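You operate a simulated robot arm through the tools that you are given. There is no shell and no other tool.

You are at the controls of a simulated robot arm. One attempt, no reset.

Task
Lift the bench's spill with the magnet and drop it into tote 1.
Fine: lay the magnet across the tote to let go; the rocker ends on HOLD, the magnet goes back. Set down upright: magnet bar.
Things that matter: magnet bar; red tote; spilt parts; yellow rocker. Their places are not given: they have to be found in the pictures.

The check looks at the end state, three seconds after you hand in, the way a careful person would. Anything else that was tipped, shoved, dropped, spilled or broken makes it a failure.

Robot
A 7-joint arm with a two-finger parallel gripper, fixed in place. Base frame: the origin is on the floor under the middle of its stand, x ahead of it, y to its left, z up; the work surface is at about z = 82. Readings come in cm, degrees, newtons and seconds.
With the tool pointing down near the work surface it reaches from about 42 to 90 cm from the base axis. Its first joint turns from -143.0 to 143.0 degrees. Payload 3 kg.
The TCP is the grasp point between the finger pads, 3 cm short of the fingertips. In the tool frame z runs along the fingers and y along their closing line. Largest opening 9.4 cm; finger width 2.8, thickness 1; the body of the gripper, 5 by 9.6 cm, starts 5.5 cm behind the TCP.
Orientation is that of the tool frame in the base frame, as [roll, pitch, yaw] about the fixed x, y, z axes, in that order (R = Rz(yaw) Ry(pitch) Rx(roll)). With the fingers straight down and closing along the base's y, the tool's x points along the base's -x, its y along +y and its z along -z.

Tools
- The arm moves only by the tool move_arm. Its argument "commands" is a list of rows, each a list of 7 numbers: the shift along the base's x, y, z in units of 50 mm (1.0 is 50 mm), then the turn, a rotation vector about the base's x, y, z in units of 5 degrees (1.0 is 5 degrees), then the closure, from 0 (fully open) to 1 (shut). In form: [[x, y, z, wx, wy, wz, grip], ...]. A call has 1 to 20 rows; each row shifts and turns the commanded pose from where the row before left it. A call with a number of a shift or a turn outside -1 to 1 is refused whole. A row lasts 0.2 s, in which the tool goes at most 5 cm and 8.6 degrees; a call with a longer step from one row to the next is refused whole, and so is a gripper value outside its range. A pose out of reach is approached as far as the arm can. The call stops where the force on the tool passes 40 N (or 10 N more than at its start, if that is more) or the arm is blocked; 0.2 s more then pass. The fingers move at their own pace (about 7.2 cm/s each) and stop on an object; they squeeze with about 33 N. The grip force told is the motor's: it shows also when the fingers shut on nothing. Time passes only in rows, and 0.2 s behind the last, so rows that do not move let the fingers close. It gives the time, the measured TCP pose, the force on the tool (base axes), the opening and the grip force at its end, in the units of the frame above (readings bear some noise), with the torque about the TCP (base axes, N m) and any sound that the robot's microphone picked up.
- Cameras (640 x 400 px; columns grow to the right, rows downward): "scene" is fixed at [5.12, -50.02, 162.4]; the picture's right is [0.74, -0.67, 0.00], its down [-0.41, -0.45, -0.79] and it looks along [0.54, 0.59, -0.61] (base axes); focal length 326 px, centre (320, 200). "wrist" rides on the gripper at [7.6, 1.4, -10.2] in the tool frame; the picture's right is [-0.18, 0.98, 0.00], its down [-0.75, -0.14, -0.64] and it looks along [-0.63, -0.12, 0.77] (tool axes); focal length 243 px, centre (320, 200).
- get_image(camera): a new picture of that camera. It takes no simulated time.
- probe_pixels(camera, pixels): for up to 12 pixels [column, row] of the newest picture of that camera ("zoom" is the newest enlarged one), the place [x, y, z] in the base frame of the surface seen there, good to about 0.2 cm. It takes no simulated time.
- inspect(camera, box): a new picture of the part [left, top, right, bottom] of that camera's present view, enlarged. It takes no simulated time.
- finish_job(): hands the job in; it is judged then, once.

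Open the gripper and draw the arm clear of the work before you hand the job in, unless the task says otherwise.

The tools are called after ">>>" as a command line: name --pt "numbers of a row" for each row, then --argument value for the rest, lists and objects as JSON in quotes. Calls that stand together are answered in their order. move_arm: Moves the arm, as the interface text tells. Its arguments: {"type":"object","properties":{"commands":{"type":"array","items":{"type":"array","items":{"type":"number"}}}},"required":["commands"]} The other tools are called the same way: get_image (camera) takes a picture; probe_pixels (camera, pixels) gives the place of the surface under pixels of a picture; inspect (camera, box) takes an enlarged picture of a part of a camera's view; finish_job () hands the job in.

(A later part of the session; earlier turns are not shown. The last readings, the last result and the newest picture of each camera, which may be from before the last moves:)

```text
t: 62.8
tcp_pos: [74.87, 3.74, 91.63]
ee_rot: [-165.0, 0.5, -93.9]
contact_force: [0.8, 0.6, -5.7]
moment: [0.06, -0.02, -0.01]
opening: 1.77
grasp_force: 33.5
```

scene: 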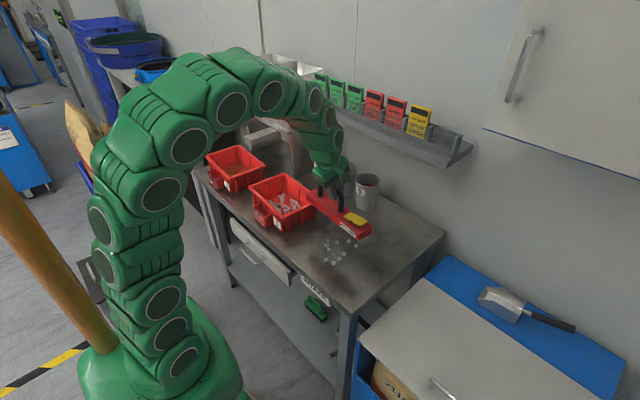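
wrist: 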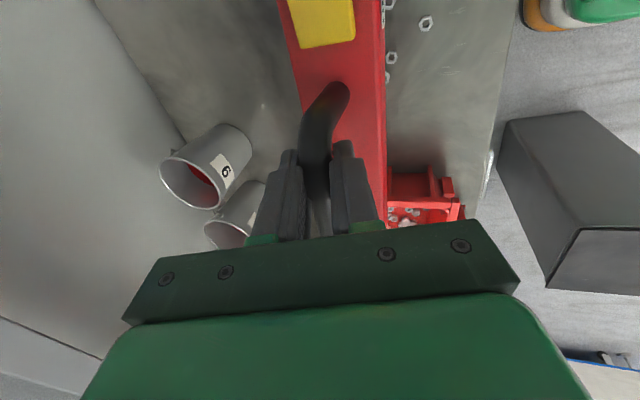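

Still carried (−5.7 N) at TCP z=91.6; I continue down in 1–1.5 mm steps.

>>> move_arm --pt "0 0 -0.03 0 0 0 1" --pt "0 0 -0.03 0 0 0 1" --pt "0 0 -0.02 0 0 0 1" --pt "0 0 0 0 0 0 1"

```text
t: 63.8
tcp_pos: [75.03, 3.62, 91.28]
ee_rot: [-164.7, 0.5, -93.9]
contact_force: [-0.9, 1.2, 4.8]
moment: [-0.01, -0.2, -0.11]
opening: 1.81
grasp_force: 32.6
stopped in row 4: the force on the tool passed its limit at 41 N (the readings are from after the stop); the commanded pose is now the measured one
```

The bar is on the bench now. I open the fingers and look before lowering the grip point.

>>> move_arm --pt "0 0 0 0 0 0 0.75" --pt "0 0 0 0 0 0 0.5" --pt "0 0 0 0 0 0 0.2" --pt "0 0 0 0 0 0 0.2"

>>> inspect --camera "scene" --box '[330, 170, 410, 250]'

>>> inspect --camera "wrist" --box '[220, 60, 420, 260]'

```text
t: 64.8
tcp_pos: [75.05, 3.57, 91.29]
ee_rot: [-164.7, 0.5, -93.9]
contact_force: [0.4, -0.2, 0.1]
moment: [0.0, 0.01, -0.03]
opening: 7.54
grasp_force: 0.1
```

```text
5.00 times, centred on (370, 210) of scene
```

zoom: 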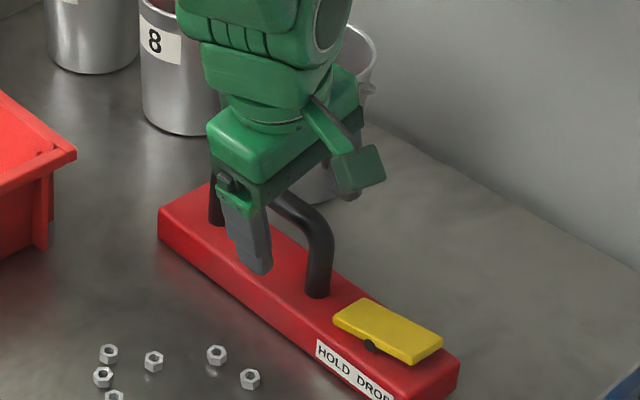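

```text
2.00 times, centred on (320, 160) of wrist
```

zoom: 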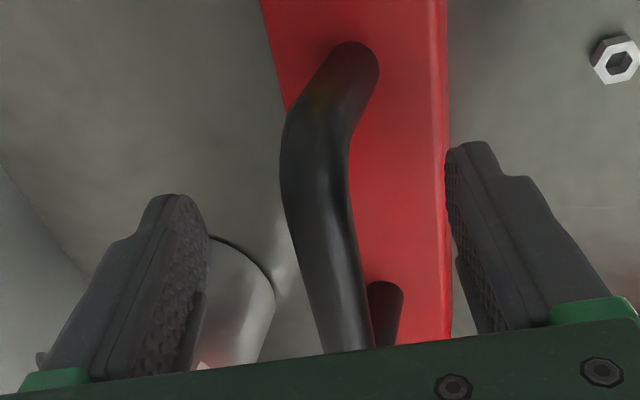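

The bar stands upright on the bench with the rocker still on HOLD. I lower the TCP 1.3 cm so the handle sits deeper in the fingers, then close.

>>> move_arm --pt "0 0 -0.15 0 0 0 0.2" --pt "0 0 -0.11 0 0 0 0.2" --pt "0 0 0 0 0 0 0.5" --pt "0 0 0 0 0 0 0.75" --pt "0 0 0 0 0 0 1" --pt "0 0 0 0 0 0 1" --pt "0 0 0 0 0 0 1"

>>> inspect --camera "scene" --box '[330, 170, 410, 250]'

```text
t: 66.4
tcp_pos: [75.12, 3.6, 90.21]
ee_rot: [-164.6, 0.4, -93.9]
contact_force: [6.6, -1.4, 13.4]
moment: [-0.09, 0.01, 0.11]
opening: 2.23
grasp_force: 33.2
```

```text
5.00 times, centred on (370, 210) of scene
```

zoom: 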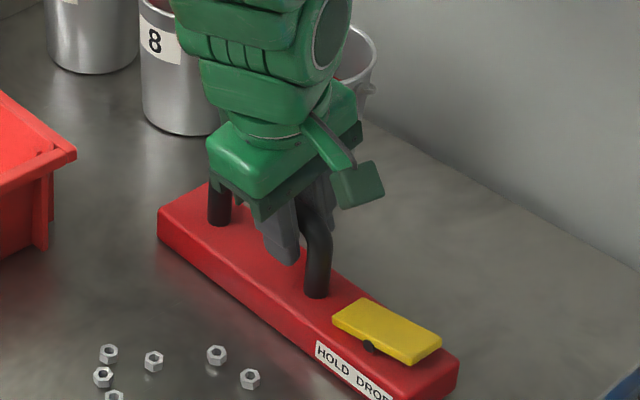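

Good grip again (2.23 cm). I lift the bar about 8 cm and check that the opening stays constant.

>>> move_arm --pt "0 0 0.1 0 0 0 1" --pt "0 0 0.2 0 0 0 1" --pt "0 0 0.3 0 0 0 1" --pt "0 0 0.4 0 0 0 1" --pt "0 0 0.4 0 0 0 1" --pt "0 0 0.2 0 0 0 1" --pt "0 0 0 0 0 0 1"

```text
t: 68.0
tcp_pos: [75.15, 3.72, 98.13]
ee_rot: [-164.7, 0.5, -93.9]
contact_force: [0.4, -0.1, -5.9]
moment: [0.04, -0.03, -0.06]
opening: 2.2
grasp_force: 32.4
```

Opening stays 2.20. I move the bar over the first two nuts at x≈67, keeping its bottom about 8 cm above the bench.

>>> move_arm --pt "-0.2 0.1 0 0 0 0 1" --pt "-0.4 0.1 0 0 0 0 1" --pt "-0.5 0.08 0 0 0 0 1" --pt "-0.4 0 0 0 0 0 1" --pt "-0.2 0 0 0 0 0 1" --pt "0 0 -0.2 0 0 0 1" --pt "0 0 -0.3 0 0 0 1" --pt "0 0 0 0 0 0 1"

>>> inspect --camera "scene" --box '[300, 170, 400, 270]'

```text
t: 69.8
tcp_pos: [66.4, 4.98, 95.49]
ee_rot: [-164.8, 0.5, -93.9]
contact_force: [-0.3, -0.3, -6.7]
moment: [0.07, -0.03, -0.03]
opening: 2.22
grasp_force: 33.0
```

```text
4.00 times, centred on (350, 220) of scene
```

zoom: 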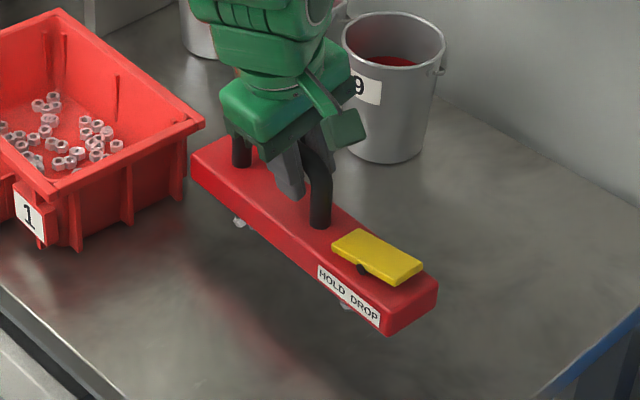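

All the remaining nuts have jumped onto the bar; the bench looks clear (load −6.7 N). I check the whole bench and the hanging nuts closely.

>>> inspect --camera "scene" --box '[335, 195, 405, 265]'

>>> get_image --camera "scene"

>>> get_image --camera "wrist"

```text
5.71 times, centred on (370, 230) of scene
```

zoom: 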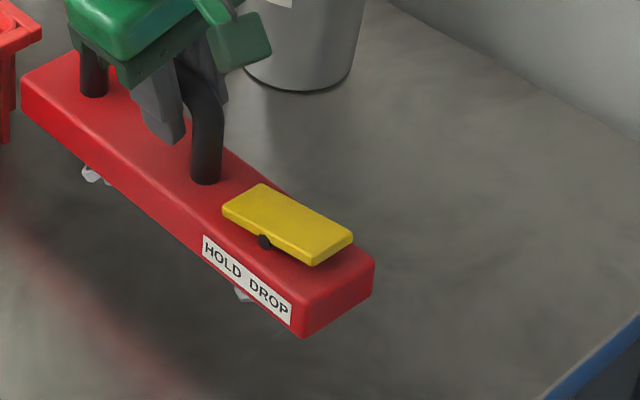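

```text
taken
```

scene: 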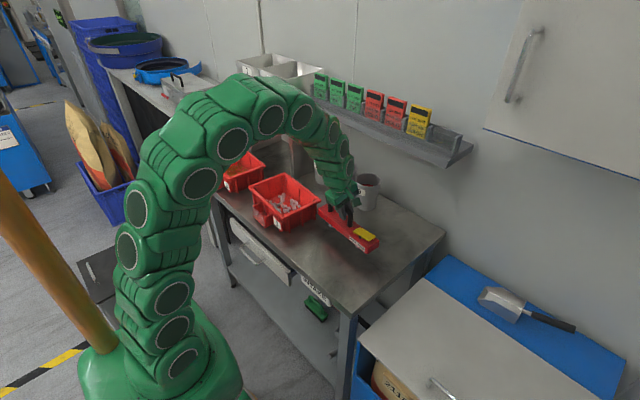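

```text
taken
```

wrist: 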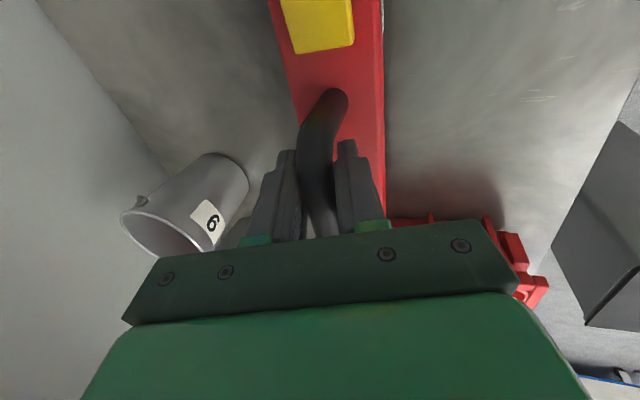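

The bench is clear. I lift the bar and carry it back above tote 1 at the height used before.

>>> move_arm --pt "0 0 0.1 0 0 0 1" --pt "0 0 0.3 0 0 0 1" --pt "0 0 0.4 0 0 0 1" --pt "-0.1 0 0.5 0 0 0 1" --pt "-0.1 0.1 0.5 0 0 0 1" --pt "-0.1 0.2 0.5 0 0 0 1" --pt "-0.1 0.3 0.5 0 0 0 1" --pt "-0.1 0.4 0.4 0 0 0 1" --pt "-0.1 0.5 0.2 0 0 0 1" --pt "-0.1 0.5 0 0 0 0 1" --pt "-0.1 0.5 0 0 0 0 1" --pt "-0.1 0.5 0 0 0 0 1" --pt "-0.1 0.5 0 0 0 0 1" --pt "-0.1 0.5 0 0 0 0 1" --pt "0 0.5 0 0 0 0 1" --pt "0 0.5 0 0 0 0 1" --pt "0 0.4 0 0 0 0 1" --pt "0 0.2 0 0 0 0 1" --pt "0 0 0 0 0 0 1"

>>> inspect --camera "scene" --box '[250, 120, 325, 190]'

>>> get_image --camera "scene"

```text
t: 73.8
tcp_pos: [60.85, 33.18, 112.22]
ee_rot: [-164.6, 0.6, -93.8]
contact_force: [0.2, 0.4, -6.3]
moment: [0.06, 0.01, 0.04]
opening: 2.2
grasp_force: 33.4
```

```text
5.71 times, centred on (288, 155) of scene
```

zoom: 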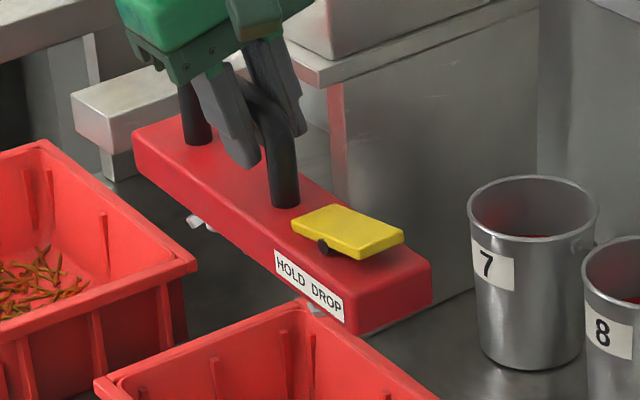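

```text
taken
```

scene: 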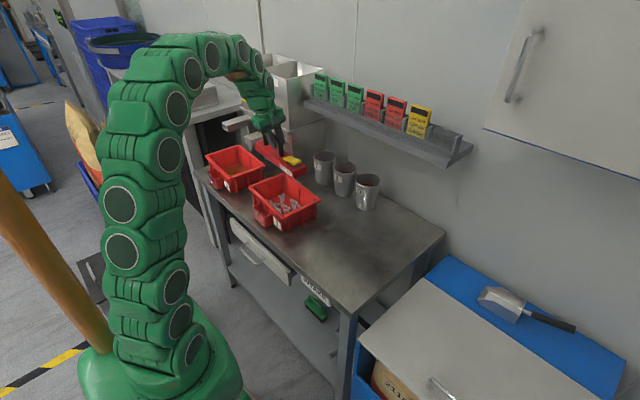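

Hanging nuts show at (200,222) and (318,310), away from the ends. I probe the bar's corners to align it over the tote.

>>> probe_pixels --camera "zoom" --pixels '[[136, 140], [180, 118], [352, 295], [428, 262], [355, 330], [430, 298], [345, 275], [318, 312], [192, 222], [208, 228], [250, 205], [150, 170]]'

```text
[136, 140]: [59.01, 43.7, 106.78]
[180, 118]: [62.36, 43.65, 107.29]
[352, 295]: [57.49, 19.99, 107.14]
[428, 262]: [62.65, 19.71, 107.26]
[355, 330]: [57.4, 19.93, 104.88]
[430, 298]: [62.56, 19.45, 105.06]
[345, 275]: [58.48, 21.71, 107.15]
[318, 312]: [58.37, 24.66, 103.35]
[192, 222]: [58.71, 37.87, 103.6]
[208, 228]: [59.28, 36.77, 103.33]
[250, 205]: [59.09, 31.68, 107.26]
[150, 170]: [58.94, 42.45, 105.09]
```

The bar's ends are at y≈19.7 and 43.7 with nuts well inside, so I shift −0.4 cm in y to centre it and lower to about 1.5 cm above the rim.

>>> move_arm --pt "0.02 -0.08 -0.2 0 0 0 1" --pt "0 0 -0.4 0 0 0 1" --pt "0 0 -0.5 0 0 0 1" --pt "0 0 -0.5 0 0 0 1" --pt "0 0 -0.4 0 0 0 1" --pt "0 0 -0.2 0 0 0 1" --pt "0 0 -0.1 0 0 0 1" --pt "0 0 0 0 0 0 1"

>>> inspect --camera "scene" --box '[245, 150, 330, 220]'

```text
t: 75.6
tcp_pos: [61.03, 32.68, 100.95]
ee_rot: [-164.8, 0.5, -93.9]
contact_force: [0.1, 0.1, -6.5]
moment: [0.05, 0.03, 0.0]
opening: 2.25
grasp_force: 33.3
```

```text
5.71 times, centred on (288, 185) of scene
```

zoom: 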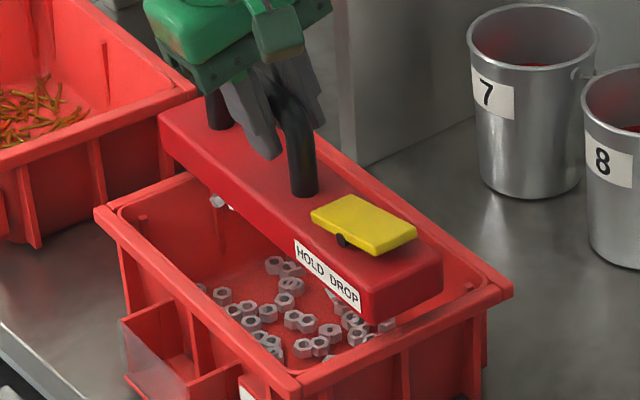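

The bar lines up with the tote. I lower slowly to just above contact.

>>> move_arm --pt "0 0 -0.1 0 0 0 1" --pt "0 0 -0.1 0 0 0 1" --pt "0 0 -0.06 0 0 0 1" --pt "0 0 -0.04 0 0 0 1" --pt "0 0 0 0 0 0 1"

```text
t: 76.8
tcp_pos: [61.1, 32.67, 99.46]
ee_rot: [-164.7, 0.4, -93.9]
contact_force: [0.7, -0.3, -6.9]
moment: [0.06, 0.01, -0.01]
opening: 2.22
grasp_force: 33.3
```

Not yet touching (−6.9 N) at 99.46; I go on in 0.6 mm steps.

>>> move_arm --pt "0 0 -0.015 0 0 0 1" --pt "0 0 -0.015 0 0 0 1" --pt "0 0 0 0 0 0 1"

```text
t: 77.6
tcp_pos: [61.04, 32.69, 99.34]
ee_rot: [-164.7, 0.5, -93.9]
contact_force: [0.4, -0.3, -6.9]
moment: [0.06, -0.01, -0.02]
opening: 2.19
grasp_force: 32.8
```

Still free; another 1 mm down.

>>> move_arm --pt "0 0 -0.012 0 0 0 1" --pt "0 0 -0.01 0 0 0 1" --pt "0 0 0 0 0 0 1"

```text
t: 78.4
tcp_pos: [61.02, 32.68, 99.35]
ee_rot: [-164.7, 0.5, -93.9]
contact_force: [-0.2, 0.5, -7.0]
moment: [0.0, 0.02, 0.0]
opening: 2.19
grasp_force: 33.1
```

Still −7 N; one more millimetre.

>>> move_arm --pt "0 0 -0.012 0 0 0 1" --pt "0 0 -0.01 0 0 0 1" --pt "0 0 0 0 0 0 1"

>>> inspect --camera "scene" --box '[265, 165, 325, 215]'

```text
t: 79.2
tcp_pos: [61.2, 32.74, 99.2]
ee_rot: [-164.6, 0.5, -93.9]
contact_force: [1.4, -3.2, 4.7]
moment: [-0.44, 0.1, 0.02]
opening: 2.23
grasp_force: 32.9
```

```text
8.00 times, centred on (295, 190) of scene
```

zoom: 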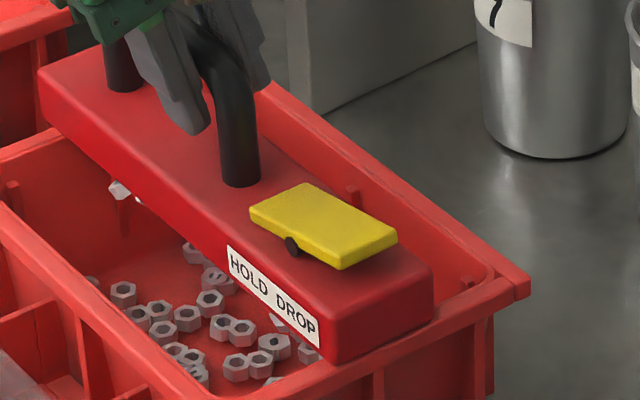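

The DROP end is resting now (+4.7 N). I probe its corner positions and the other end against the rims before letting go.

>>> probe_pixels --camera "zoom" --pixels '[[335, 320], [335, 358], [432, 305], [430, 275], [42, 75], [60, 100], [97, 48], [150, 155], [118, 190], [275, 322], [300, 350], [460, 320]]'

```text
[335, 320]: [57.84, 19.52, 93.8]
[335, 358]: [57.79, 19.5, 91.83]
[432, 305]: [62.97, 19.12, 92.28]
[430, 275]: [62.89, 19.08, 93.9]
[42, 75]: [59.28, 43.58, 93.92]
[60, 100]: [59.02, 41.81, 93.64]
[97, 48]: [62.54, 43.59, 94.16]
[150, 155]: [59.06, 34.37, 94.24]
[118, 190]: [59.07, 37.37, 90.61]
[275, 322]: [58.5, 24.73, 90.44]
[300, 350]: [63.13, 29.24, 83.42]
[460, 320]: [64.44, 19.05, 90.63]
```

Both ends overlap the rims well (19.3 and 43.6). I open the gripper slowly and rise clear of the handle.

>>> move_arm --pt "0 0 0 0 0 0 0.7" --pt "0 0 0 0 0 0 0.6" --pt "0 0 0 0 0 0 0.4" --pt "0 0 0 0 0 0 0.2" --pt "0 0 0.1 0 0 0 0.2" --pt "0 0 0.3 0 0 0 0.2" --pt "0 0 0.5 0 0 0 0.2" --pt "0 0 0.5 0 0 0 0.2" --pt "0 0 0.5 0 0 0 0.2" --pt "0 0 0.2 0 0 0 0.2" --pt "0 0 0 0 0 0 0.2"

>>> inspect --camera "scene" --box '[265, 165, 325, 215]'

```text
t: 81.6
tcp_pos: [61.08, 32.63, 109.63]
ee_rot: [-164.7, 0.6, -93.9]
contact_force: [0.1, 0.3, 0.0]
moment: [0.02, -0.01, -0.05]
opening: 7.51
grasp_force: 0.1
```

```text
8.00 times, centred on (295, 190) of scene
```

zoom: 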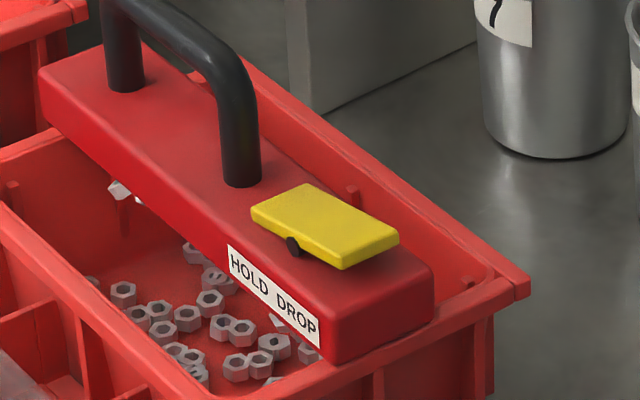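

I probe the rocker on the seated bar: HOLD end (255,210)–(305,185), DROP end (345,260)–(395,238), and the handle post's near face.

>>> probe_pixels --camera "zoom" --pixels '[[258, 212], [303, 188], [343, 260], [394, 240], [370, 250], [325, 228], [245, 175], [240, 90], [285, 145], [292, 245], [335, 350], [432, 300]]'

```text
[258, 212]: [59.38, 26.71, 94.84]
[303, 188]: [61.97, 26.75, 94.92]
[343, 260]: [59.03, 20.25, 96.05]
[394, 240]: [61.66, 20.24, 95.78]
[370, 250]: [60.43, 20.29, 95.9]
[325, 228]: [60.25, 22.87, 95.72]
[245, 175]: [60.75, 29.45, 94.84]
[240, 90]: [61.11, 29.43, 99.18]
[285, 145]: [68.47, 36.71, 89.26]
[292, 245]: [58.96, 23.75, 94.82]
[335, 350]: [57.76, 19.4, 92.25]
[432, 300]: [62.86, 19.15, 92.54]
```

DROP end is at (60.5, 20.1, 95.95). I turn the tool vertical, close the fingers, and move above (60.5, 20.6).

>>> move_arm --pt "0 0 0.2 0 1 0 0.6" --pt "0 0 0 0 1 0 1" --pt "0 -0.3 0 0 1 0 1" --pt "-0.04 -0.5 0 0 0 0 1" --pt "-0.04 -0.5 0 0 0 0 1" --pt "-0.03 -0.5 0 0 0 0 1" --pt "0 -0.4 0 0 0 0 1" --pt "0 -0.2 -0.3 0 0 0 1" --pt "0 0 -0.5 0 0 0 1" --pt "0 0 -0.5 0 0 0 1" --pt "0 0 -0.4 0 0 0 1" --pt "0 0 -0.4 0 0 0 1" --pt "0 0 0 0 0 0 1"

>>> inspect --camera "scene" --box '[265, 155, 325, 215]'

```text
t: 84.4
tcp_pos: [60.49, 20.69, 100.17]
ee_rot: [-179.7, -0.5, -93.9]
contact_force: [0.4, 0.2, 0.6]
moment: [-0.02, -0.02, -0.02]
opening: 0.01
grasp_force: 33.1
```

```text
6.67 times, centred on (295, 185) of scene
```

zoom: 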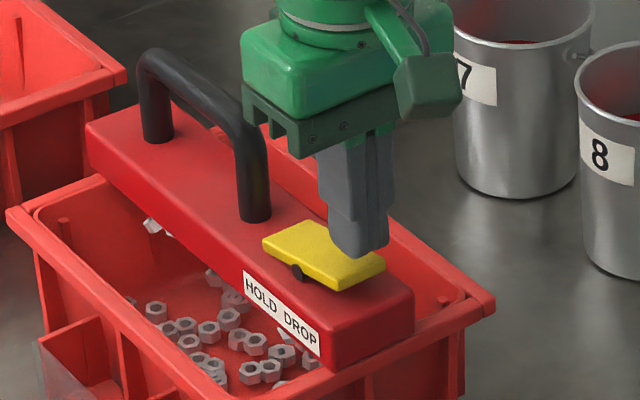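

The tip is just over the DROP end. I press down about 2.1 cm in small steps.

>>> move_arm --pt "0 0 -0.1 0 0 0 1" --pt "0 0 -0.1 0 0 0 1" --pt "0 0 -0.06 0 0 0 1" --pt "0 0 -0.06 0 0 0 1" --pt "0 0 -0.05 0 0 0 1" --pt "0 0 -0.05 0 0 0 1" --pt "0 0 0 0 0 0 1"

>>> inspect --camera "scene" --box '[265, 155, 325, 215]'

```text
t: 86.1
tcp_pos: [60.79, 20.53, 98.18]
ee_rot: [-179.5, -0.4, -94.0]
contact_force: [-4.0, -1.8, 12.7]
moment: [0.09, 0.09, 0.08]
opening: 0.0
grasp_force: 33.0
stopped in row 7: the force on the tool passed its limit at 42 N (the readings are from after the stop); the commanded pose is now the measured one
```

```text
6.67 times, centred on (295, 185) of scene
```

zoom: 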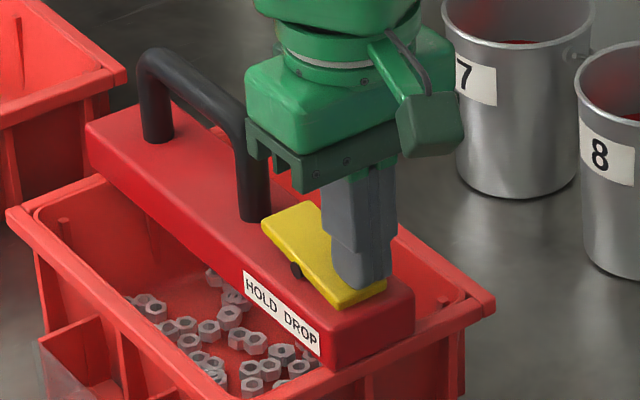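

The rocker flipped and the last nuts fell. I rise 3 cm, move over the HOLD end at y≈26.3, and check.

>>> move_arm --pt "0 0 0.1 0 0 0 1" --pt "0 0 0.3 0 0 0 1" --pt "0 0 0.3 0 0 0 1" --pt "0 0.3 0 0 0 0 1" --pt "0 0.4 0 0 0 0 1" --pt "0 0.3 0 0 0 0 1" --pt "0 0.15 0 0 0 0 1" --pt "0 0 0 0 0 0 1"

>>> inspect --camera "scene" --box '[255, 155, 325, 235]'

```text
t: 87.9
tcp_pos: [60.7, 26.27, 101.51]
ee_rot: [-179.6, -0.4, -93.9]
contact_force: [-0.9, 0.5, 0.5]
moment: [0.01, 0.02, -0.03]
opening: 0.0
grasp_force: 33.0
```

```text
5.00 times, centred on (290, 195) of scene
```

zoom: 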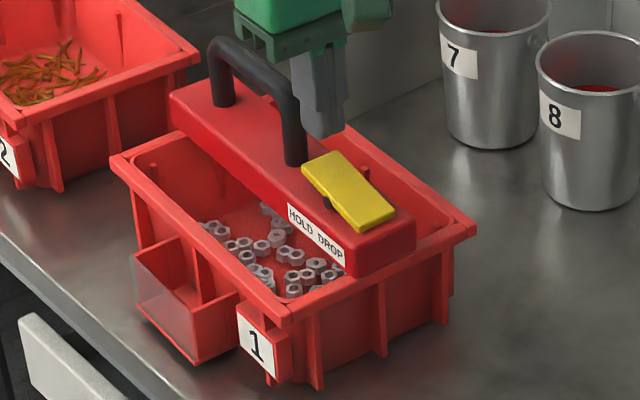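

The bar is still seated and the rocker is on DROP; the tip is over its HOLD end. I press the HOLD end down in small steps.

>>> move_arm --pt "0 0 -0.2 0 0 0 1" --pt "0 0 -0.2 0 0 0 1" --pt "0 0 -0.06 0 0 0 1" --pt "0 0 -0.05 0 0 0 1" --pt "0 0 -0.05 0 0 0 1" --pt "0 0 -0.04 0 0 0 1" --pt "0 0 -0.04 0 0 0 1" --pt "0 0 -0.02 0 0 0 1" --pt "0 0 0 0 0 0 1"

>>> inspect --camera "scene" --box '[265, 155, 325, 215]'

```text
t: 89.9
tcp_pos: [60.83, 26.34, 98.23]
ee_rot: [-179.5, -0.6, -93.9]
contact_force: [0.4, 0.9, 1.5]
moment: [-0.04, 0.02, 0.03]
opening: 0.01
grasp_force: 33.0
```

```text
6.67 times, centred on (295, 185) of scene
```

zoom: 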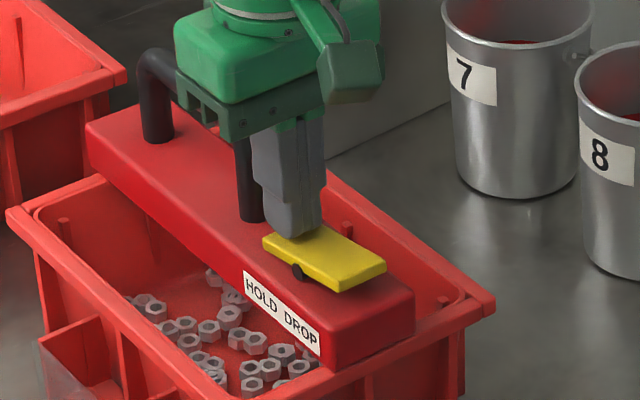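

The rocker looks flipped to HOLD but with little force; I press another millimetre to be sure it is fully over, then lift off.

>>> move_arm --pt "0 0 -0.02 0 0 0 1" --pt "0 0 -0.015 0 0 0 1" --pt "0 0 0 0 0 0 1"

```text
t: 90.7
tcp_pos: [60.81, 26.36, 98.09]
ee_rot: [-179.3, -0.4, -93.9]
contact_force: [9.7, -2.7, 33.5]
moment: [-0.5, -0.21, 0.07]
opening: 0.0
grasp_force: 32.9
```

Firm contact (33 N). I rise, tilt back to −15°, open and return above the handle.

>>> move_arm --pt "0 0 0.1 0 0 0 1" --pt "0 0 0.4 0 0 0 1" --pt "0 0 0.5 0 0 0 1" --pt "0 0 0.6 0 0 0 1" --pt "0 0.1 0.5 0 0 0 1" --pt "0 0.3 0.2 0 -1 0 0.6" --pt "0 0.4 0 0 -1 0 0.2" --pt "0 0.4 0 0 -1 0 0.2" --pt "0.04 0.06 0 0 0 0 0.2" --pt "0 0 0 0 0 0 0.2"

>>> inspect --camera "scene" --box '[260, 155, 325, 215]'

>>> get_image --camera "wrist"

```text
t: 92.9
tcp_pos: [60.65, 32.76, 109.56]
ee_rot: [-164.5, 0.6, -93.9]
contact_force: [-0.2, -0.5, 0.0]
moment: [-0.01, -0.01, -0.04]
opening: 7.55
grasp_force: 0.0
```

```text
6.67 times, centred on (292, 185) of scene
```

zoom: 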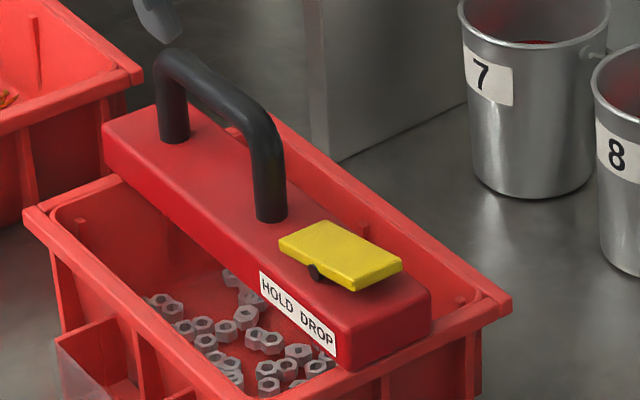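

```text
taken
```

wrist: 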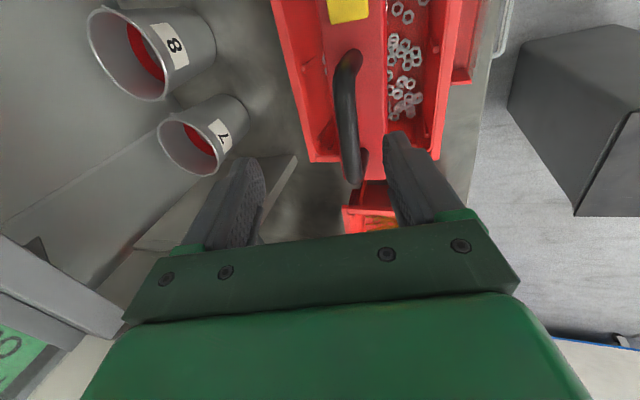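

The rocker is on HOLD. I descend on the handle, a bit deeper this time (TCP z≈99.15), and close.

>>> move_arm --pt "0.07 0 -0.4 0 0 0 0.2" --pt "0 0 -0.5 0 0 0 0.2" --pt "0 0 -0.5 0 0 0 0.2" --pt "0 0 -0.45 0 0 0 0.2" --pt "0 0 -0.23 0 0 0 0.2" --pt "0 0 0 0 0 0 0.2"

```text
t: 94.3
tcp_pos: [61.39, 32.66, 99.13]
ee_rot: [-164.5, 0.6, -94.0]
contact_force: [-0.1, 0.1, 0.5]
moment: [0.0, -0.03, 0.02]
opening: 7.5
grasp_force: 0.0
```

At z=99.13, unobstructed. I close on the handle.

>>> move_arm --pt "-0.02 0 0 0 0 0 0.4" --pt "0 0 0 0 0 0 0.6" --pt "0 0 0 0 0 0 0.75" --pt "0 0 0 0 0 0 1" --pt "0 0 0 0 0 0 1" --pt "0 0 0 0 0 0 1"

>>> inspect --camera "scene" --box '[245, 150, 335, 235]'

```text
t: 95.7
tcp_pos: [61.21, 32.53, 99.16]
ee_rot: [-164.4, 0.6, -93.9]
contact_force: [4.1, 0.7, 5.5]
moment: [0.03, 0.02, 0.04]
opening: 2.24
grasp_force: 33.2
```

```text
4.71 times, centred on (290, 192) of scene
```

zoom: 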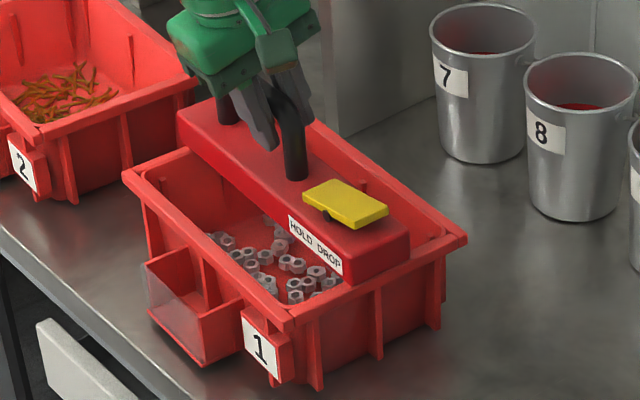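

The handle is held (2.24 cm). I lift gently straight up and check the underside and the tote.

>>> move_arm --pt "0 0 0.05 0 0 0 1" --pt "0 0 0.1 0 0 0 1" --pt "0 0 0.2 0 0 0 1" --pt "0 0 0.3 0 0 0 1" --pt "0 0 0.4 0 0 0 1" --pt "0 0 0.5 0 0 0 1" --pt "0 0 0.4 0 0 0 1" --pt "0 0 0.2 0 0 0 1" --pt "0 0 0 0 0 0 1"

>>> inspect --camera "scene" --box '[235, 130, 335, 240]'

>>> get_image --camera "scene"

```text
t: 97.7
tcp_pos: [61.08, 32.62, 109.87]
ee_rot: [-164.5, 0.6, -93.9]
contact_force: [-0.7, -0.3, -6.9]
moment: [0.08, 0.01, -0.03]
opening: 2.21
grasp_force: 32.7
```

```text
3.64 times, centred on (285, 185) of scene
```

zoom: 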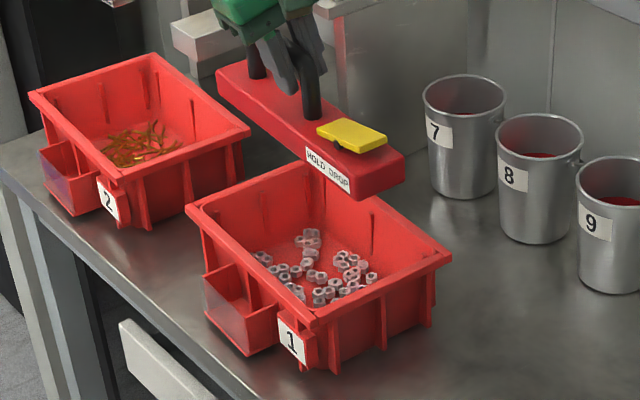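

```text
taken
```

scene: 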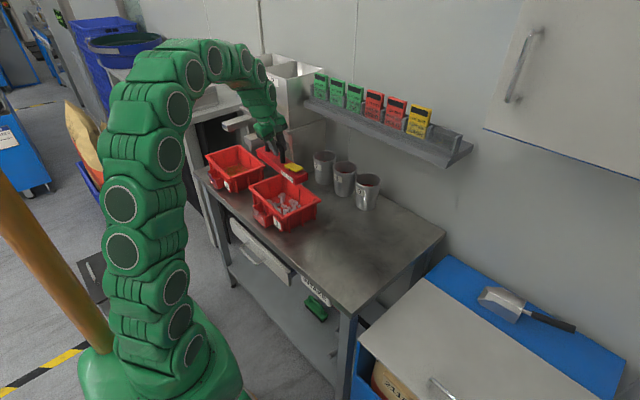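

The bench and tote look right. I check the bar's underside for any stuck nut and probe the tote rim to confirm it hasn't shifted.

>>> inspect --camera "scene" --box '[250, 130, 320, 190]'

>>> inspect --camera "scene" --box '[240, 160, 330, 240]'

```text
6.67 times, centred on (285, 160) of scene
```

zoom: 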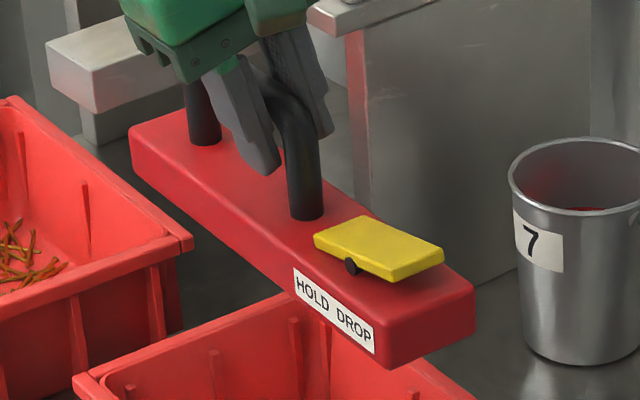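

```text
5.00 times, centred on (285, 200) of scene
```

zoom: 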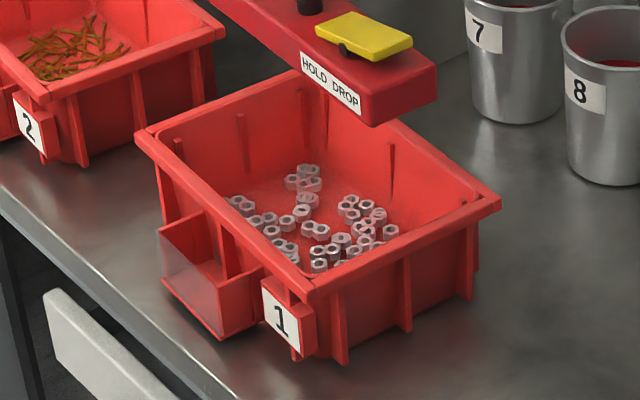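

No nuts on the bar, and tote 1 is at exactly the same pixels as at the start. I carry the bar back toward its home spot, first along −y, turning +2° to its original angle.

>>> move_arm --pt "0 -0.2 0 0 0 0 1" --pt "0 -0.4 0 0 0 0 1" --pt "0 -0.5 0 0 0 0 1" --pt "0 -0.5 0 0 0 0 1" --pt "0 -0.5 0 0 0 0.1 1" --pt "0 -0.5 0 0 0 0.1 1" --pt "0 -0.5 0 0 0 0.1 1" --pt "0.1 -0.5 -0.1 0 0 0.1 1" --pt "0.2 -0.5 -0.2 0 0 0 1" --pt "0.3 -0.5 -0.2 0 0 0 1" --pt "0.4 -0.5 -0.2 0 0 0 1" --pt "0.4 -0.45 -0.2 0 0 0 1" --pt "0.4 -0.25 -0.2 0 0 0 1" --pt "0.4 -0.1 -0.2 0 0 0 1" --pt "0.2 0 -0.2 0 0 0 1" --pt "0 0 0 0 0 0 1"

>>> get_image --camera "scene"

```text
t: 101.1
tcp_pos: [73.27, 3.22, 102.34]
ee_rot: [-164.6, 0.6, -91.9]
contact_force: [0.6, 0.3, -6.9]
moment: [0.01, -0.01, 0.0]
opening: 2.23
grasp_force: 33.3
```

```text
taken
```

scene: 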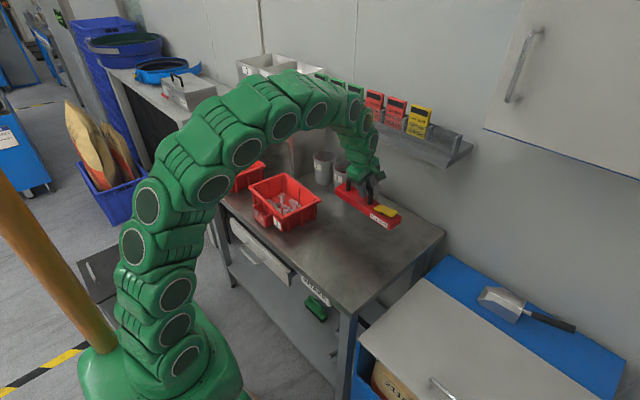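

The bar is near its home. I bring it to x≈78.3 and lower to about 4 cm above the bench.

>>> move_arm --pt "0.1 0 -0.3 0 0 0 1" --pt "0.2 -0.05 -0.4 0 0 0 1" --pt "0.3 0 -0.4 0 0 0 1" --pt "0.3 0 -0.3 0 0 0 1" --pt "0.12 0 -0.15 0 0 0 1" --pt "0 0 0 0 0 0 1" --pt "0 0 0 0 0 0 1"

>>> inspect --camera "scene" --box '[340, 180, 430, 250]'

```text
t: 102.7
tcp_pos: [78.37, 3.18, 94.64]
ee_rot: [-164.6, 0.6, -91.9]
contact_force: [-0.3, 0.5, -6.3]
moment: [0.05, -0.04, 0.02]
opening: 2.26
grasp_force: 33.5
```

```text
5.71 times, centred on (385, 215) of scene
```

zoom: 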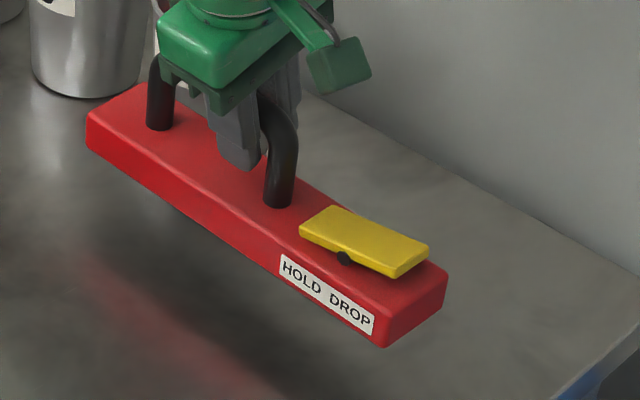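

I probe the bar's corners here to compare with the original footprint (corners near (76.3,14.0), (81.2,13.5), (80.4,−10.6), (75.3,−9.9)).

>>> probe_pixels --camera "zoom" --pixels '[[88, 124], [140, 86], [382, 312], [445, 272], [384, 345], [445, 305], [90, 148], [120, 165], [240, 250], [375, 330], [410, 335], [250, 210]]'

```text
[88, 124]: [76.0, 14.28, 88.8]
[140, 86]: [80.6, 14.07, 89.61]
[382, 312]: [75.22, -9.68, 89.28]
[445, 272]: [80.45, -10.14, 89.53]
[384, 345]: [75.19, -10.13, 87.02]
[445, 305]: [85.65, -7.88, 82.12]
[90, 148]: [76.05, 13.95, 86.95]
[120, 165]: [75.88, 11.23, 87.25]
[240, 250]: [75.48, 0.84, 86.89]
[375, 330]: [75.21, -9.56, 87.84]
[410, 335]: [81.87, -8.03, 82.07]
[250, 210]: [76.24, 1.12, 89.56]
```

The bar is about 0.3 cm too far in +y and 0.15 cm too near. I correct that and lower to just above the bench.

>>> move_arm --pt "0.03 -0.06 -0.2 0 0 0 1" --pt "0 0 -0.3 0 0 0 1" --pt "0 0 -0.2 0 0 0 1" --pt "0 0 -0.1 0 0 0 1" --pt "0 0 -0.04 0 0 0 1" --pt "0 0 0 0 0 0 1"

>>> inspect --camera "scene" --box '[340, 190, 412, 250]'

```text
t: 104.1
tcp_pos: [78.41, 2.62, 90.59]
ee_rot: [-164.5, 0.6, -92.0]
contact_force: [0.0, 0.4, -6.2]
moment: [0.05, 0.02, 0.04]
opening: 2.22
grasp_force: 32.9
```

```text
6.67 times, centred on (376, 220) of scene
```

zoom: 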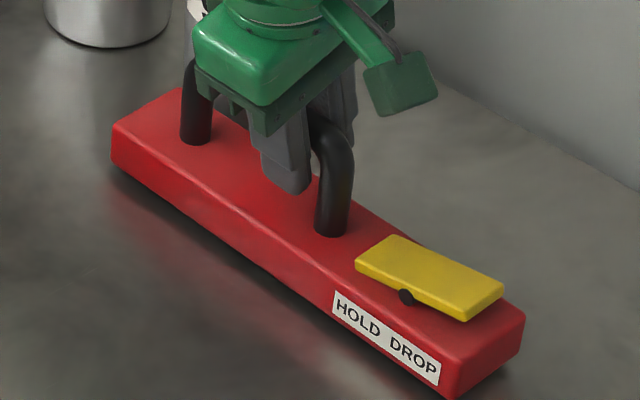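

It matches the original zoom within a few pixels, still about 0.4 cm above the bench. I lower in small steps to contact.

>>> move_arm --pt "0 0 -0.03 0 0 0 1" --pt "0 0 -0.03 0 0 0 1" --pt "0 0 -0.01 0 0 0 1" --pt "0 0 0 0 0 0 1"

```text
t: 105.1
tcp_pos: [78.44, 2.61, 90.19]
ee_rot: [-164.7, 0.6, -91.9]
contact_force: [0.7, 0.6, -6.7]
moment: [0.04, -0.01, -0.01]
opening: 2.22
grasp_force: 32.6
```

Still carried; 0.5 mm steps now.

>>> move_arm --pt "0 0 -0.012 0 0 0 1" --pt "0 0 -0.01 0 0 0 1" --pt "0 0 0 0 0 0 1"

```text
t: 105.9
tcp_pos: [78.34, 2.64, 90.14]
ee_rot: [-164.4, 0.7, -91.8]
contact_force: [0.7, 0.9, -3.0]
moment: [-0.38, 0.07, -0.04]
opening: 2.22
grasp_force: 33.2
```

Contact begins at the DROP end (−3 N). One more half millimetre, then I open slowly.

>>> move_arm --pt "0 0 -0.008 0 0 0 1" --pt "0 0 0 0 0 0 1" --pt "0 0 0 0 0 0 0.72" --pt "0 0 0 0 0 0 0.6" --pt "0 0 0 0 0 0 0.4" --pt "0 0 0 0 0 0 0.2" --pt "0 0 0 0 0 0 0.2"

>>> inspect --camera "scene" --box '[340, 190, 412, 250]'

```text
t: 107.5
tcp_pos: [78.42, 2.66, 90.03]
ee_rot: [-164.6, 0.6, -92.0]
contact_force: [0.0, -0.1, 0.4]
moment: [-0.01, 0.02, 0.01]
opening: 7.52
grasp_force: 0.1
```

```text
6.67 times, centred on (376, 220) of scene
```

zoom: 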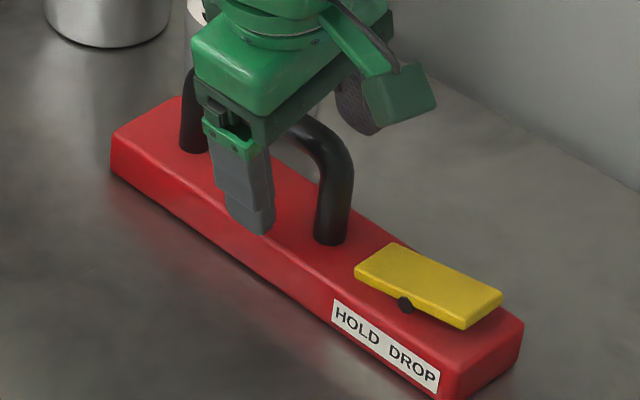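

The bar sits in its original outline. I raise the tool straight up to z≈97 as on the approach, then withdraw toward the robot.

>>> move_arm --pt "0 0 0.2 0 0 0 0.2" --pt "0 0 0.4 0 0 0 0.2" --pt "0 0 0.4 0 0 0 0.2" --pt "0 0 0.35 0 0 0 0.2" --pt "-0.3 0 0 0 0 0 0.2" --pt "-0.5 0 0 0 0 0 0.2" --pt "-0.5 0 0 0 0 0 0.2" --pt "-0.5 0 0.2 0 0 0 0.2" --pt "-0.5 0 0.4 0 0 0 0.1" --pt "-0.4 0 0.5 0 0 0 0" --pt "-0.4 0 0.5 0 0 0 0" --pt "-0.4 0 0.5 0 0 0 0" --pt "0 0 0.5 0 0 0 0" --pt "0 0 0.4 0 0 0 0" --pt "0 0 0 0 0 0 0"

>>> get_image --camera "scene"

>>> inspect --camera "scene" --box '[340, 190, 412, 250]'

>>> get_image --camera "wrist"

```text
t: 110.7
tcp_pos: [60.97, 2.45, 111.62]
ee_rot: [-164.6, 0.5, -91.8]
contact_force: [0.1, 0.7, -0.4]
moment: [-0.05, 0.0, -0.02]
opening: 9.4
grasp_force: 0.1
```

```text
taken
```

scene: 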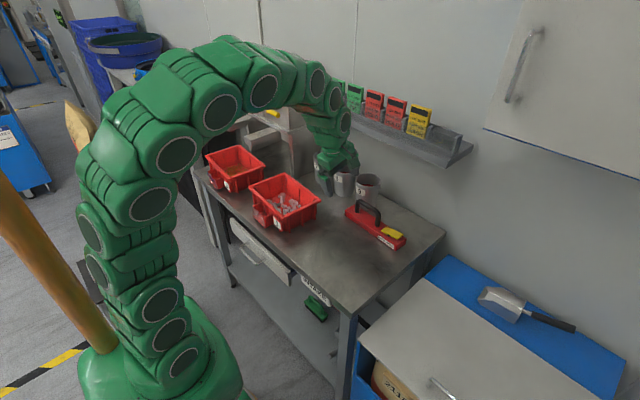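

```text
6.67 times, centred on (376, 220) of scene
```

zoom: 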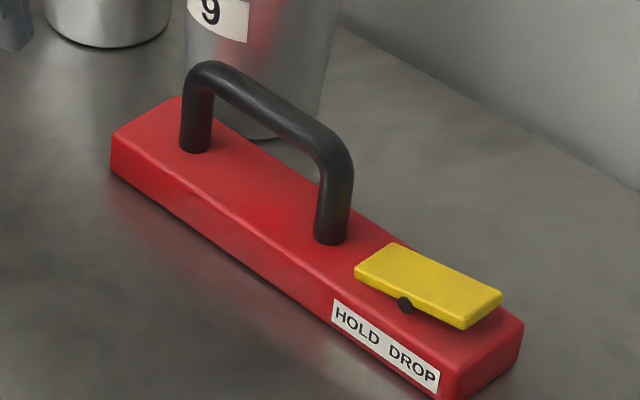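

```text
taken
```

wrist: 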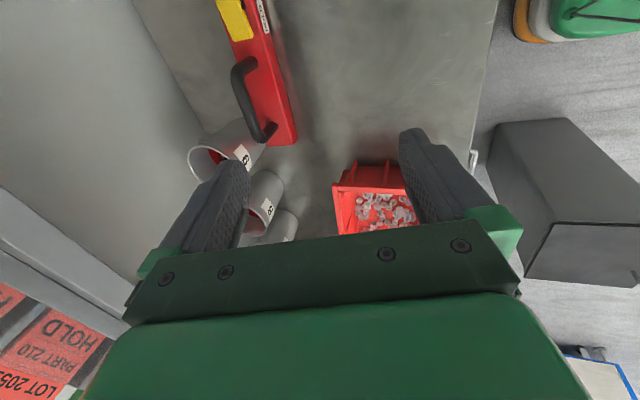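

The magnet is back in its original outline, upright, rocker on HOLD. I move the hand to look down on tote 1 and its surroundings with the wrist camera, to make sure no nut strayed.

>>> move_arm --pt "0 0.1 0.3 0 1 0 0" --pt "0 0.3 0.4 0 1 0 0" --pt "0 0.5 0.4 0 1 0 0" --pt "0 0.5 0.2 0 0 0 0" --pt "0 0.5 0 0 0 0 0" --pt "0 0.5 0 0 0 0 0" --pt "0 0.5 0 0 0 0 0" --pt "0 0.5 0 0 0 0 0" --pt "0 0.2 0 0 0 0 0" --pt "0 0 0 0 0 0 0"

>>> get_image --camera "wrist"

>>> inspect --camera "scene" --box '[280, 180, 450, 320]'

>>> inspect --camera "scene" --box '[180, 130, 340, 250]'

```text
t: 112.9
tcp_pos: [61.02, 20.82, 118.24]
ee_rot: [-179.5, 0.0, -92.0]
contact_force: [0.4, 0.7, 0.5]
moment: [-0.03, -0.01, 0.01]
opening: 9.42
grasp_force: 0.0
```

```text
taken
```

wrist: 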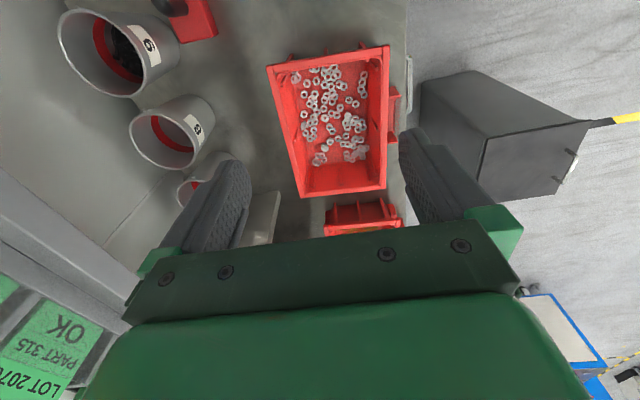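

```text
2.86 times, centred on (365, 250) of scene
```

zoom: 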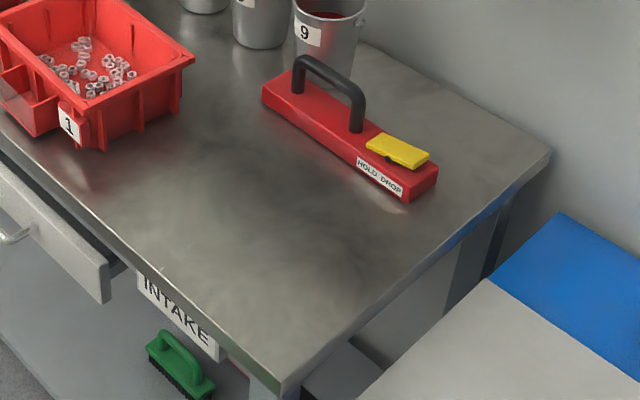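

```text
3.33 times, centred on (260, 190) of scene
```

zoom: 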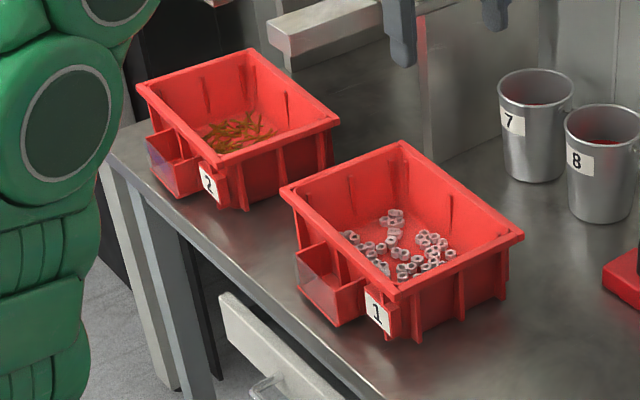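

The bench is clear and the nuts are in tote 1. I zoom the wrist view around the tote to look for strays beside it or on the floor.

>>> inspect --camera "wrist" --box '[220, 0, 440, 240]'

>>> inspect --camera "wrist" --box '[265, 40, 400, 200]'

>>> inspect --camera "scene" --box '[190, 220, 380, 400]'

```text
1.67 times, centred on (330, 120) of wrist
```

zoom: 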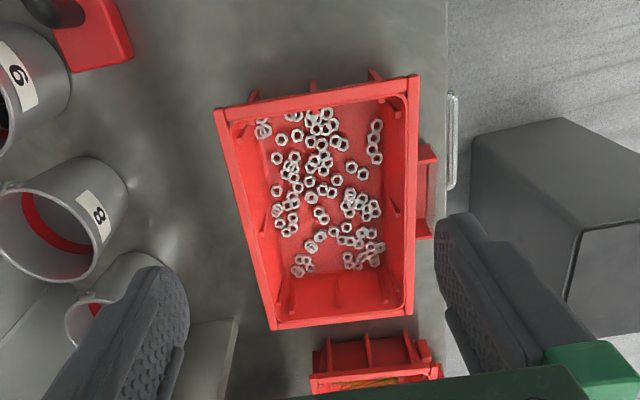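

```text
2.50 times, centred on (332, 120) of wrist
```

zoom: 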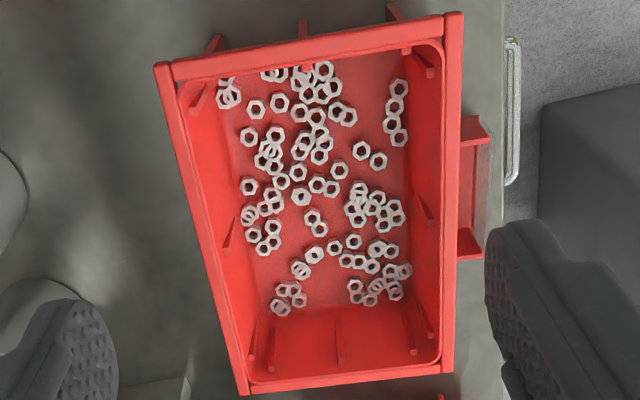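

```text
2.22 times, centred on (285, 310) of scene
```

zoom: 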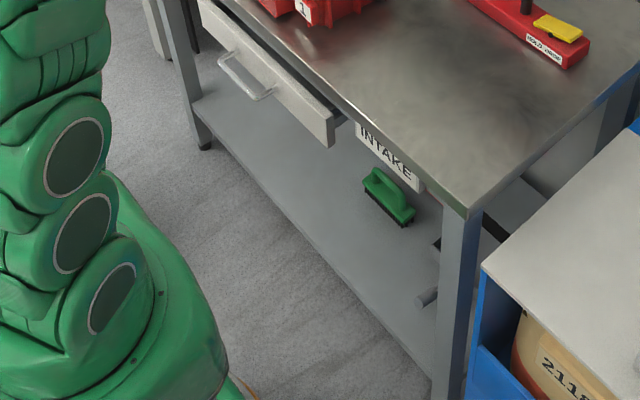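

No strays anywhere. As a last check I probe the magnet's corners and rocker against the original readings.

>>> inspect --camera "scene" --box '[340, 190, 412, 250]'

```text
6.67 times, centred on (376, 220) of scene
```

zoom: 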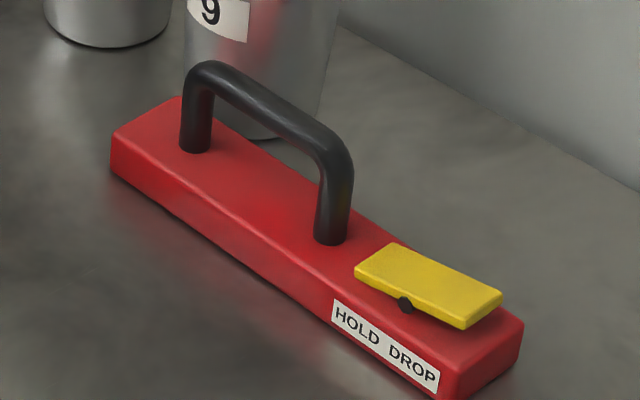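

Probing the same spots as at the beginning: corners, handle top, rocker ends.

>>> probe_pixels --camera "zoom" --pixels '[[114, 136], [180, 100], [518, 325], [446, 371], [112, 167], [210, 68], [270, 101], [362, 266], [396, 247], [495, 294], [463, 320], [425, 284]]'

```text
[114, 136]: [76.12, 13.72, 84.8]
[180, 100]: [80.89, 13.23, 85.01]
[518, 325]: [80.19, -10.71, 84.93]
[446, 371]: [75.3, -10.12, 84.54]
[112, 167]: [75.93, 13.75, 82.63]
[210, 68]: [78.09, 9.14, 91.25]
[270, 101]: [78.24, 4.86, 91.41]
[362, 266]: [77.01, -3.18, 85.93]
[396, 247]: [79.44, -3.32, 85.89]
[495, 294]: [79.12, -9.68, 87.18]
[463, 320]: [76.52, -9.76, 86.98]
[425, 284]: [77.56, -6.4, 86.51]
```

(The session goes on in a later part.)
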